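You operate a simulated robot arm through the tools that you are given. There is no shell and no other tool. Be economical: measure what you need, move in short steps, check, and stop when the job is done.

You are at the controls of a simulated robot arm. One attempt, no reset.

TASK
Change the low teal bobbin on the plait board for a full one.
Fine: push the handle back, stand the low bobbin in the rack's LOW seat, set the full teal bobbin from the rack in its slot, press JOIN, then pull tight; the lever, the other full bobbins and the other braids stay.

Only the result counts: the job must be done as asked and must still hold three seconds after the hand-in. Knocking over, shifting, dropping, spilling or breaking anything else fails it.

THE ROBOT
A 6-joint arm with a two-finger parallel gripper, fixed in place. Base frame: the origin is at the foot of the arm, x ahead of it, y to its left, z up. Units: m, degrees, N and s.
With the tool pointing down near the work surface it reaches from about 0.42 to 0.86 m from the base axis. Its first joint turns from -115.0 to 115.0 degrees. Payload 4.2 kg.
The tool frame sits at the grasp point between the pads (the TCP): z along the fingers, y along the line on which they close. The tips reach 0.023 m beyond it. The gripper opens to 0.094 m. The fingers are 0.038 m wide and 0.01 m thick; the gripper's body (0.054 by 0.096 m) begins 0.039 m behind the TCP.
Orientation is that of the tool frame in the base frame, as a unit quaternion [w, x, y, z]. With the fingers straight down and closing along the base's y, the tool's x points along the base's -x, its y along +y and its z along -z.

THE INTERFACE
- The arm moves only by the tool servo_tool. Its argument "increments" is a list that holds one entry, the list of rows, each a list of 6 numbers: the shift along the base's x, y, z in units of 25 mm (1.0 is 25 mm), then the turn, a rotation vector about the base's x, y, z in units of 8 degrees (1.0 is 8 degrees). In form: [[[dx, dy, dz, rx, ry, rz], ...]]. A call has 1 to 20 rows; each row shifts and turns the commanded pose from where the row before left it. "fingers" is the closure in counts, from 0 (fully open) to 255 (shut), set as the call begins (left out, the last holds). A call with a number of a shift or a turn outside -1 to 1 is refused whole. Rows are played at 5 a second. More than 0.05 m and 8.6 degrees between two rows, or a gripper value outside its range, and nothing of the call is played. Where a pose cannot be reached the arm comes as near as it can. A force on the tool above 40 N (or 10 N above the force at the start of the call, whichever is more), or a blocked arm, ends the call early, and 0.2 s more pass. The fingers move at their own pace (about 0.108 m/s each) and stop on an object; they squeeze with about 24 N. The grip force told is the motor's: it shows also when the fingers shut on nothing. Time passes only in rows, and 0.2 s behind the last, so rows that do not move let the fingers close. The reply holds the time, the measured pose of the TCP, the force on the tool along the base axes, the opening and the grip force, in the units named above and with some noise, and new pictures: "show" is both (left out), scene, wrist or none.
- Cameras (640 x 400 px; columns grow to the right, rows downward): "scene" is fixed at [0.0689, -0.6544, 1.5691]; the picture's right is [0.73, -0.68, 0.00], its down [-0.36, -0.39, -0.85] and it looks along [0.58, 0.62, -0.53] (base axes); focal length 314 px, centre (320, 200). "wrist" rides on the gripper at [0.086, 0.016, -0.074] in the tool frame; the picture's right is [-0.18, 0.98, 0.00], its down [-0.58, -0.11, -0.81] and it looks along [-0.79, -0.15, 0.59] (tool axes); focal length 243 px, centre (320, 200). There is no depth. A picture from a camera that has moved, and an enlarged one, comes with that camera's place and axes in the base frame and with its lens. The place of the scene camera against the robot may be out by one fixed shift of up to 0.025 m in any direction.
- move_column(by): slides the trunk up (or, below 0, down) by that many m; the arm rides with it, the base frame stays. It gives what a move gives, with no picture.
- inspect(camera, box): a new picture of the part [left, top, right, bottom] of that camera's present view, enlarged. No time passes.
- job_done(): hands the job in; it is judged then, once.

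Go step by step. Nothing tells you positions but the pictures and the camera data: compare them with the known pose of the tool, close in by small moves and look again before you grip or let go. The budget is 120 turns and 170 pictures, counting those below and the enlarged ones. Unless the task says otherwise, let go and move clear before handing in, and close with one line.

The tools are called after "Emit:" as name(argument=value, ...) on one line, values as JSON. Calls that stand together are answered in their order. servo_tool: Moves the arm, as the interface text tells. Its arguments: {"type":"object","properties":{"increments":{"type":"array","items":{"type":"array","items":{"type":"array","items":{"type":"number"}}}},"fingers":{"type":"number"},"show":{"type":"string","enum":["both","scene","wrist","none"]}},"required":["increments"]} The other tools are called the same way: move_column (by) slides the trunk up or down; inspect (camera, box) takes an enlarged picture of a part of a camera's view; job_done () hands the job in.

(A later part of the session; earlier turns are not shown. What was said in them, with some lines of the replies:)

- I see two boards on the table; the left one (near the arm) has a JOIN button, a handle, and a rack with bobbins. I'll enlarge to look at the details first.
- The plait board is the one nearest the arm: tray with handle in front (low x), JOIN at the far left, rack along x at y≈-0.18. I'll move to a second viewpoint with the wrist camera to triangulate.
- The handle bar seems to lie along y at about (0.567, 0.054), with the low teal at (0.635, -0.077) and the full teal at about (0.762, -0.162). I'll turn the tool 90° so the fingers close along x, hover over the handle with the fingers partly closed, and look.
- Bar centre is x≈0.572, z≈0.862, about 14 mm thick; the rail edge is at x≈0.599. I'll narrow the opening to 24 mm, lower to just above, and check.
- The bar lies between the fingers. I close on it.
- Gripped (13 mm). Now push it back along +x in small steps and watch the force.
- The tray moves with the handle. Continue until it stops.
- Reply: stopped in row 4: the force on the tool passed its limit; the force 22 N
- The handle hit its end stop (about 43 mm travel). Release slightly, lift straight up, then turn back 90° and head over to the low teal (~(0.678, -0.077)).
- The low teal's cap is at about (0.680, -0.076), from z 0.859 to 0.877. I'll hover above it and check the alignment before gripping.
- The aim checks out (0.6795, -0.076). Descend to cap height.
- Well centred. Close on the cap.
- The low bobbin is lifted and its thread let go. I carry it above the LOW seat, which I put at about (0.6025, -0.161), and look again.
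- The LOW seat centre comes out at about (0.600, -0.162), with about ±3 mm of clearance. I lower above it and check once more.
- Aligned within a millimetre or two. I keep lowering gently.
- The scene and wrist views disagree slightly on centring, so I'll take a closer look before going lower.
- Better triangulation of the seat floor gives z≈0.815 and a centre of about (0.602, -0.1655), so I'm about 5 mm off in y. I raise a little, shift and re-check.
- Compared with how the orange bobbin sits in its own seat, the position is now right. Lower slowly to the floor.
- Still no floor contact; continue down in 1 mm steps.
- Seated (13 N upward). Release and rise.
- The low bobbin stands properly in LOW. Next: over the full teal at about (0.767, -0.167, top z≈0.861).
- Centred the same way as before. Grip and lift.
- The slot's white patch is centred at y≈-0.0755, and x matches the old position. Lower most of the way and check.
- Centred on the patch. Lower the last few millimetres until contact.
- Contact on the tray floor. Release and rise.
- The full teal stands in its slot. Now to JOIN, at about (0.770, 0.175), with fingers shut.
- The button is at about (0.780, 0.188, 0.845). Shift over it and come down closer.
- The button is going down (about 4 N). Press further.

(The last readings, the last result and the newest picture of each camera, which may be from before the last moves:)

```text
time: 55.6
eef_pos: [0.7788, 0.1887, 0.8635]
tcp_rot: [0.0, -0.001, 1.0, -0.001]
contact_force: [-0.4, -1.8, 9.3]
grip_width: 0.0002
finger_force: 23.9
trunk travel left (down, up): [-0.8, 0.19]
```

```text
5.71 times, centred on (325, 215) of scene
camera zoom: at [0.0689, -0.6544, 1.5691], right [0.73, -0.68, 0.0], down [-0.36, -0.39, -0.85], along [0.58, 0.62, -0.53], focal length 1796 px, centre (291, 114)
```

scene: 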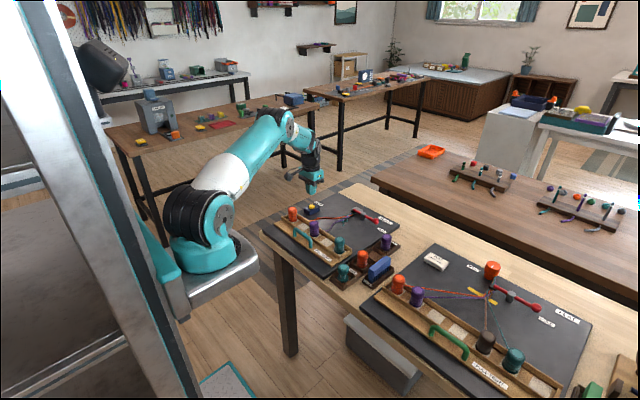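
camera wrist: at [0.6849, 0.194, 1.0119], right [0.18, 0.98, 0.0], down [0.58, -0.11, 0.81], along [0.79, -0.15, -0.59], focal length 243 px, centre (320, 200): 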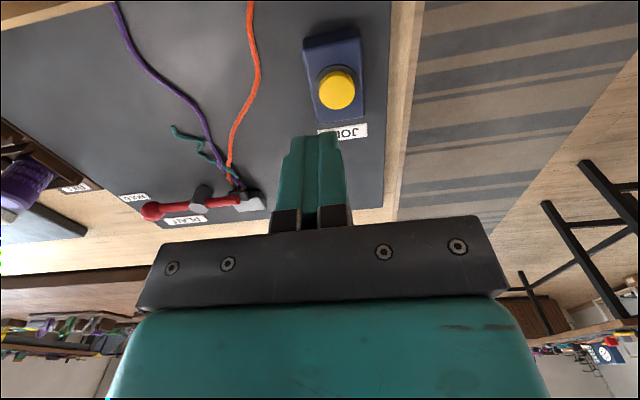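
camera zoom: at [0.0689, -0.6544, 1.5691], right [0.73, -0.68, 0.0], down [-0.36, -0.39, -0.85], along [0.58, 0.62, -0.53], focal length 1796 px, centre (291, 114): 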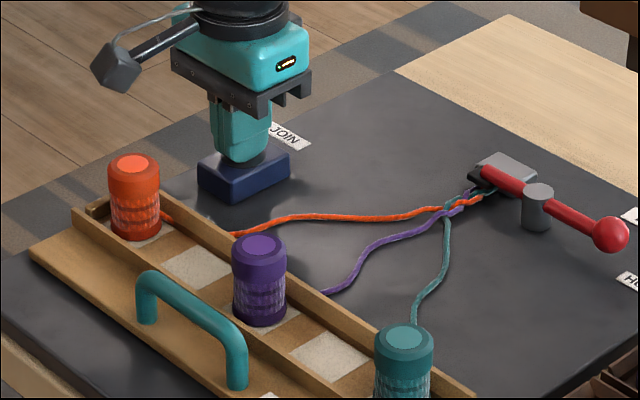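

The teal thread is now joined to the new bobbin. Rise, then return to the handle with the tool turned 90°.

Emit:
servo_tool(increments=[[[0, 0, 0.5, 0, 0, 0], [0, 0, 0.9, 0, 0, 0], [0, 0, 0.9, 0, 0, 0], [0, 0, 0.9, 0, 0, 0], [0, 0, 0.9, 0, 0, 0], [0, 0, 0.9, 0, 0, 0], [0, 0, 0.4, 0, 0, 0]]], show="none")

Emit:
servo_tool(increments=[[[-0.545, -0.45, 0, 0, 0, 0.9375], [-0.545, -0.45, 0, 0, 0, 0.9375], [-0.545, -0.45, 0, 0, 0, 0.9375], [-0.545, -0.45, 0, 0, 0, 0.9375], [-0.545, -0.45, 0, 0, 0, 0.9375], [-0.545, -0.45, 0, 0, 0, 0.9375], [-0.545, -0.45, 0, 0, 0, 0.9375], [-0.545, -0.45, 0, 0, 0, 0.9375], [-0.545, -0.45, 0, 0, 0, 0.9375], [-0.545, -0.45, 0, 0, 0, 0.9375], [-0.545, -0.45, 0, 0, 0, 0.9375], [-0.545, -0.45, 0, 0, 0, 0.9375], [0, 0, 0, 0, 0, 0]]], fingers=190)

Emit:
inspect(camera="wrist", box=[190, 0, 350, 100])

Emit:
inspect(camera="scene", box=[260, 190, 410, 290])

```text
time: 57.2
eef_pos: [0.78, 0.1891, 0.9984]
tcp_rot: [-0.001, -0.002, 1.0, -0.001]
contact_force: [1.3, 0.4, -0.3]
grip_width: 0.0001
finger_force: 24.5
trunk travel left (down, up): [-0.8, 0.19]
```

```text
time: 60.0
eef_pos: [0.6164, 0.0546, 0.998]
tcp_rot: [-0.001, 0.708, -0.706, 0.001]
contact_force: [-0.6, 0.5, -0.4]
grip_width: 0.0239
finger_force: 0.0
trunk travel left (down, up): [-0.8, 0.19]
camera wrist: at [0.6014, -0.0316, 1.0728], right [-0.98, 0.18, 0.0], down [0.11, 0.58, 0.81], along [0.15, 0.79, -0.59], focal length 243 px, centre (320, 200)
```

scene: 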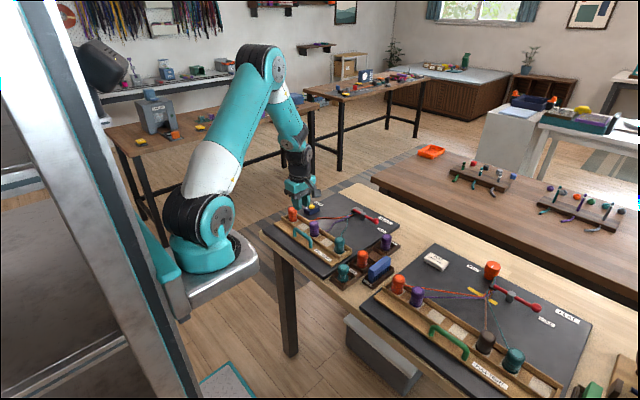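
wrist: 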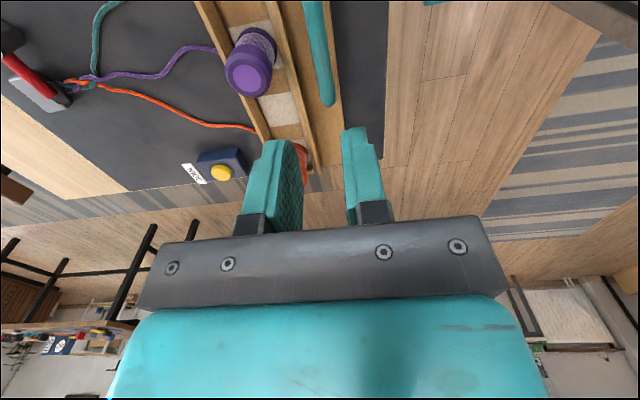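

```text
4.00 times, centred on (270, 50) of wrist
camera zoom: at [0.6014, -0.0316, 1.0728], right [-0.98, 0.18, 0.0], down [0.11, 0.58, 0.81], along [0.15, 0.79, -0.59], focal length 970 px, centre (520, 800)
```

zoom: 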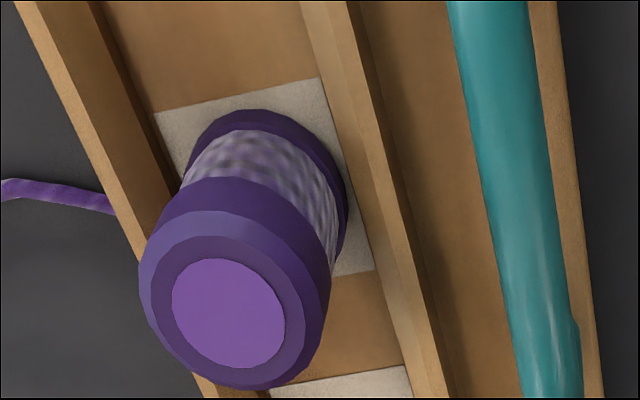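

```text
4.00 times, centred on (335, 240) of scene
camera zoom: at [0.0689, -0.6544, 1.5691], right [0.73, -0.68, 0.0], down [-0.36, -0.39, -0.85], along [0.58, 0.62, -0.53], focal length 1257 px, centre (260, 40)
```

zoom: 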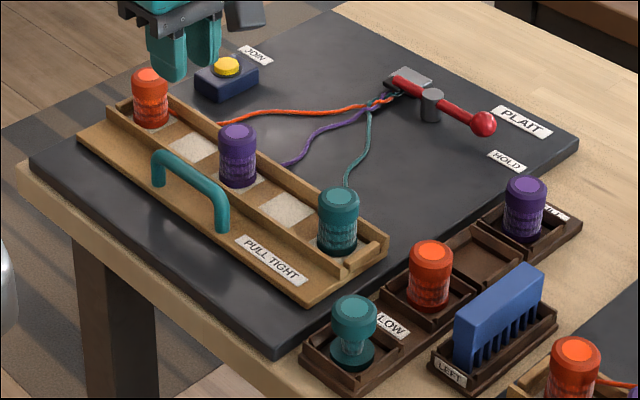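

The bar is at x≈0.618. Lower around it and grip.

Emit:
servo_tool(increments=[[[0.05, 0, -0.8, 0, 0, 0], [0, 0, -0.8, 0, 0, 0], [0, 0, -0.8, 0, 0, 0], [0, 0, -0.8, 0, 0, 0], [0, 0, -0.7, 0, 0, 0], [0, 0, -0.6, 0, 0, 0], [0, 0, -0.58, 0, 0, 0], [0, 0, 0, 0, 0, 0]]], show="wrist")

Emit:
inspect(camera="wrist", box=[200, 80, 440, 230])

```text
time: 61.8
eef_pos: [0.6169, 0.0529, 0.8703]
tcp_rot: [-0.001, 0.708, -0.706, 0.001]
contact_force: [0.9, 0.0, 0.1]
grip_width: 0.024
finger_force: 0.2
trunk travel left (down, up): [-0.8, 0.19]
camera wrist: at [0.6021, -0.0317, 0.9447], right [-0.98, 0.18, 0.0], down [0.11, 0.58, 0.81], along [0.15, 0.79, -0.59], focal length 243 px, centre (320, 200)
```

wrist: 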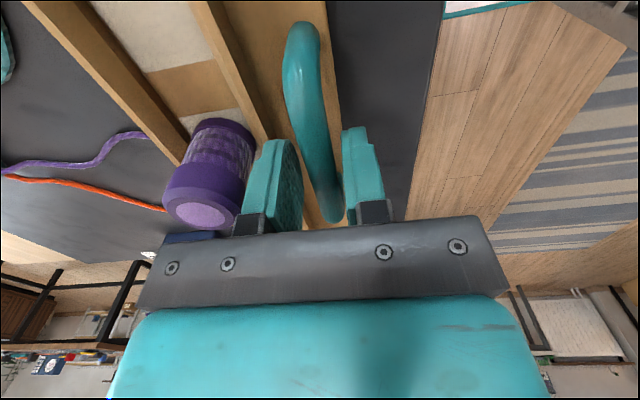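

```text
2.67 times, centred on (320, 155) of wrist
camera zoom: at [0.6021, -0.0317, 0.9447], right [-0.98, 0.18, 0.0], down [0.11, 0.58, 0.81], along [0.15, 0.79, -0.59], focal length 647 px, centre (320, 320)
```

zoom: 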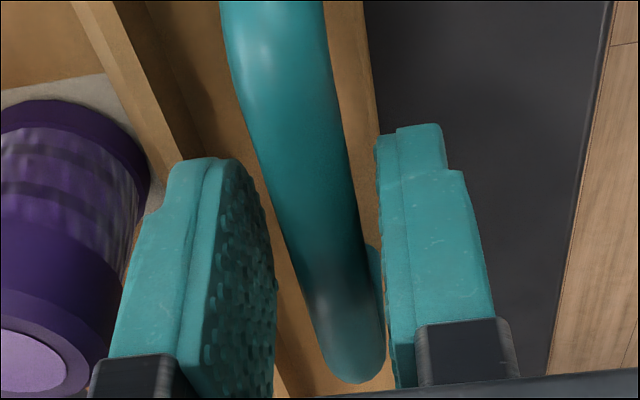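

The bar is between the fingers. Grip it, then pull gently toward -x.

Emit:
servo_tool(increments=[[[0, 0, 0, 0, 0, 0], [0, 0, 0, 0, 0, 0], [0, 0, 0, 0, 0, 0]]], fingers=255, show="none")

Emit:
servo_tool(increments=[[[-0.1, 0, 0, 0, 0, 0], [-0.15, 0, 0, 0, 0, 0], [-0.15, 0, 0, 0, 0, 0], [-0.15, 0, 0, 0, 0, 0], [-0.15, 0, 0, 0, 0, 0], [-0.15, 0, 0, 0, 0, 0], [-0.15, 0, 0, 0, 0, 0], [-0.15, 0, 0, 0, 0, 0], [-0.15, 0, 0, 0, 0, 0], [-0.15, 0, 0, 0, 0, 0], [0, 0, 0, 0, 0, 0]]], show="scene")

Emit:
inspect(camera="scene", box=[260, 190, 410, 290])

```text
time: 62.6
eef_pos: [0.6164, 0.0551, 0.8689]
tcp_rot: [0.0, 0.709, -0.706, -0.001]
contact_force: [-8.3, 1.7, -1.3]
grip_width: 0.0136
finger_force: 44.9
trunk travel left (down, up): [-0.8, 0.19]
```

```text
time: 65.0
eef_pos: [0.5804, 0.0542, 0.8708]
tcp_rot: [0.001, 0.708, -0.706, 0.0]
contact_force: [2.0, -2.4, -20.0]
grip_width: 0.0136
finger_force: 44.8
trunk travel left (down, up): [-0.8, 0.19]
```

scene: 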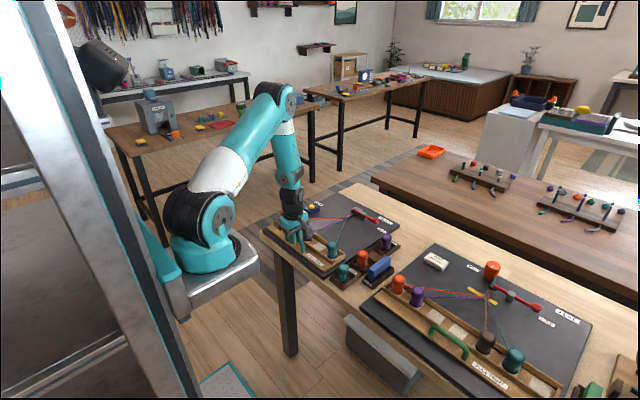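

```text
4.00 times, centred on (335, 240) of scene
camera zoom: at [0.0689, -0.6544, 1.5691], right [0.73, -0.68, 0.0], down [-0.36, -0.39, -0.85], along [0.58, 0.62, -0.53], focal length 1257 px, centre (260, 40)
```

zoom: 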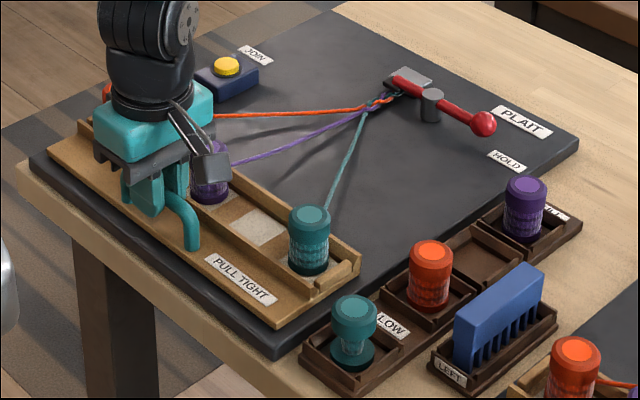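

Nearly tight. Pull the rest until the stop (x≈0.573).

Emit:
servo_tool(increments=[[[-0.1, 0, -0.03, 0, 0, 0], [-0.1, 0, 0, 0, 0, 0], [-0.08, 0, 0, 0, 0, 0], [-0.06, 0, 0, 0, 0, 0], [-0.04, 0, 0, 0, 0, 0], [0, 0, 0, 0, 0, 0]]], show="none")

Emit:
inspect(camera="scene", box=[260, 190, 410, 290])

```text
time: 66.4
eef_pos: [0.5727, 0.0539, 0.8697]
tcp_rot: [0.0, 0.708, -0.707, 0.001]
contact_force: [1.3, -8.2, -5.5]
grip_width: 0.0136
finger_force: 44.4
trunk travel left (down, up): [-0.8, 0.19]
```

```text
4.00 times, centred on (335, 240) of scene
camera zoom: at [0.0689, -0.6544, 1.5691], right [0.73, -0.68, 0.0], down [-0.36, -0.39, -0.85], along [0.58, 0.62, -0.53], focal length 1257 px, centre (260, 40)
```

zoom: 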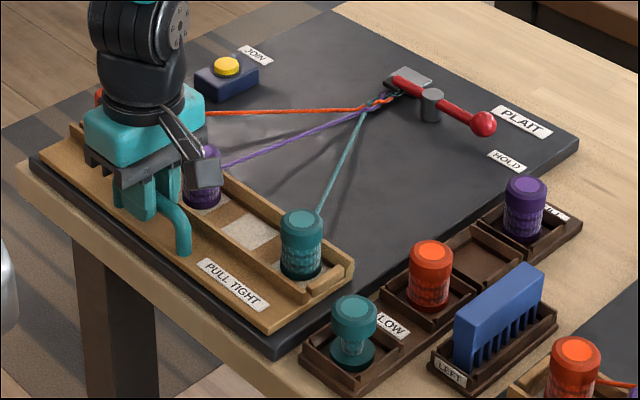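

Back at the original position; test for the end stop by pulling slightly more.

Emit:
servo_tool(increments=[[[-0.04, 0, 0, 0, 0, 0], [-0.04, 0, 0, 0, 0, 0], [0, 0, 0, 0, 0, 0]]], show="none")

```text
time: 67.2
eef_pos: [0.572, 0.0545, 0.8703]
tcp_rot: [-0.002, 0.708, -0.707, 0.002]
contact_force: [14.2, -9.3, -4.5]
grip_width: 0.0138
finger_force: 45.2
trunk travel left (down, up): [-0.8, 0.19]
```

The end stop is reached (14 N). Relax, release, and rise clear.

Emit:
servo_tool(increments=[[[0.02, 0, 0, 0, 0, 0], [0, 0, 0, 0, 0, 0], [0, 0, 0, 0, 0, 0]]], fingers=190, show="none")

Emit:
servo_tool(increments=[[[0, 0, 0.4, 0, 0, 0], [0, 0, 0.8, 0, 0, 0], [0, 0, 0.9, 0, 0, 0], [0, 0, 0.9, 0, 0, 0], [0, 0, 0.9, 0, 0, 0], [-0.5, 0.5, 0.9, 0, 0, 0], [-0.5, 0.5, 0.9, 0, 0, 0], [-0.5, 0.5, 0.9, 0, 0, 0], [0, 0, 0, 0, 0, 0]]])

Emit:
inspect(camera="scene", box=[250, 190, 410, 290])

```text
time: 68.0
eef_pos: [0.5696, 0.0554, 0.8702]
tcp_rot: [-0.001, 0.709, -0.705, 0.001]
contact_force: [-0.4, 0.6, 0.0]
grip_width: 0.0238
finger_force: 0.1
trunk travel left (down, up): [-0.8, 0.19]
```

```text
time: 70.0
eef_pos: [0.5324, 0.0919, 1.0353]
tcp_rot: [-0.001, 0.708, -0.706, 0.0]
contact_force: [-0.1, 0.7, 0.6]
grip_width: 0.0239
finger_force: 0.2
trunk travel left (down, up): [-0.8, 0.19]
camera wrist: at [0.5167, 0.0057, 1.1092], right [-0.98, 0.18, 0.0], down [0.11, 0.58, 0.81], along [0.15, 0.79, -0.59], focal length 243 px, centre (320, 200)
```

scene: 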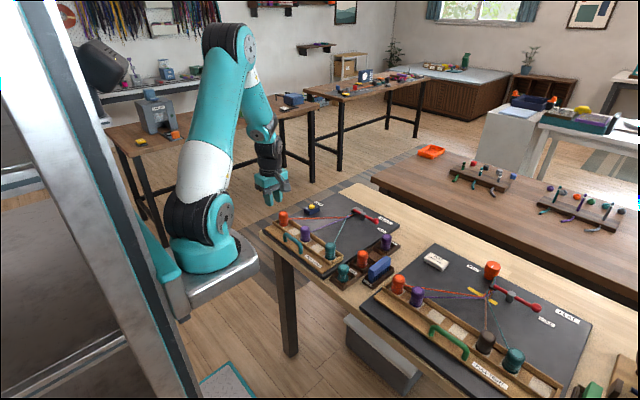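
wrist: 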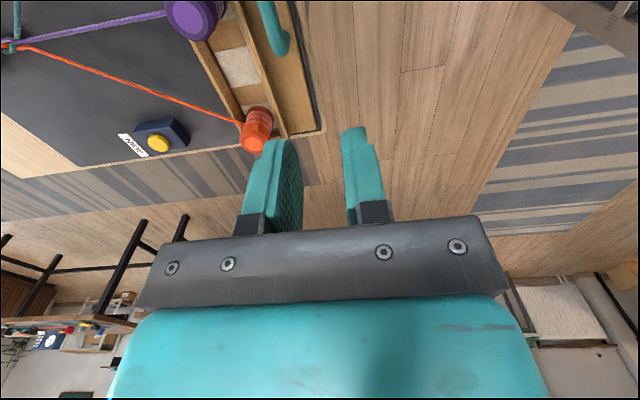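

```text
4.00 times, centred on (330, 240) of scene
camera zoom: at [0.0689, -0.6544, 1.5691], right [0.73, -0.68, 0.0], down [-0.36, -0.39, -0.85], along [0.58, 0.62, -0.53], focal length 1257 px, centre (280, 40)
```

zoom: 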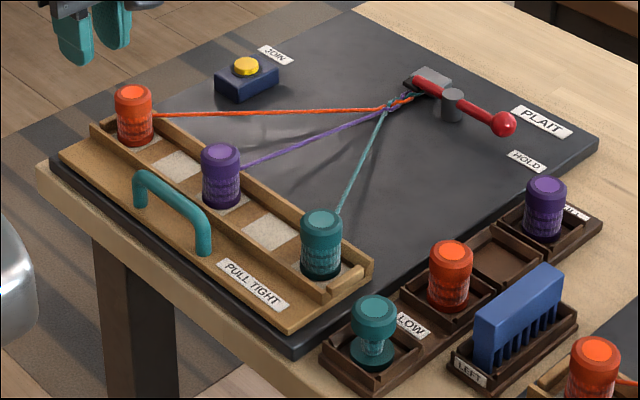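

The three threads are taut, the full teal is in its slot, the low one stands in LOW, the lever and the other bobbins are unmoved, and the arm is clear. I'm handing in.

Emit:
job_done()

```text
The job is handed in.
```

I changed the low teal bobbin on the plait board for the full one, joined the thread and pulled the braid tight. The low bobbin stands in the LOW seat. The lever, the other full bobbins and the other braids stayed as they were.
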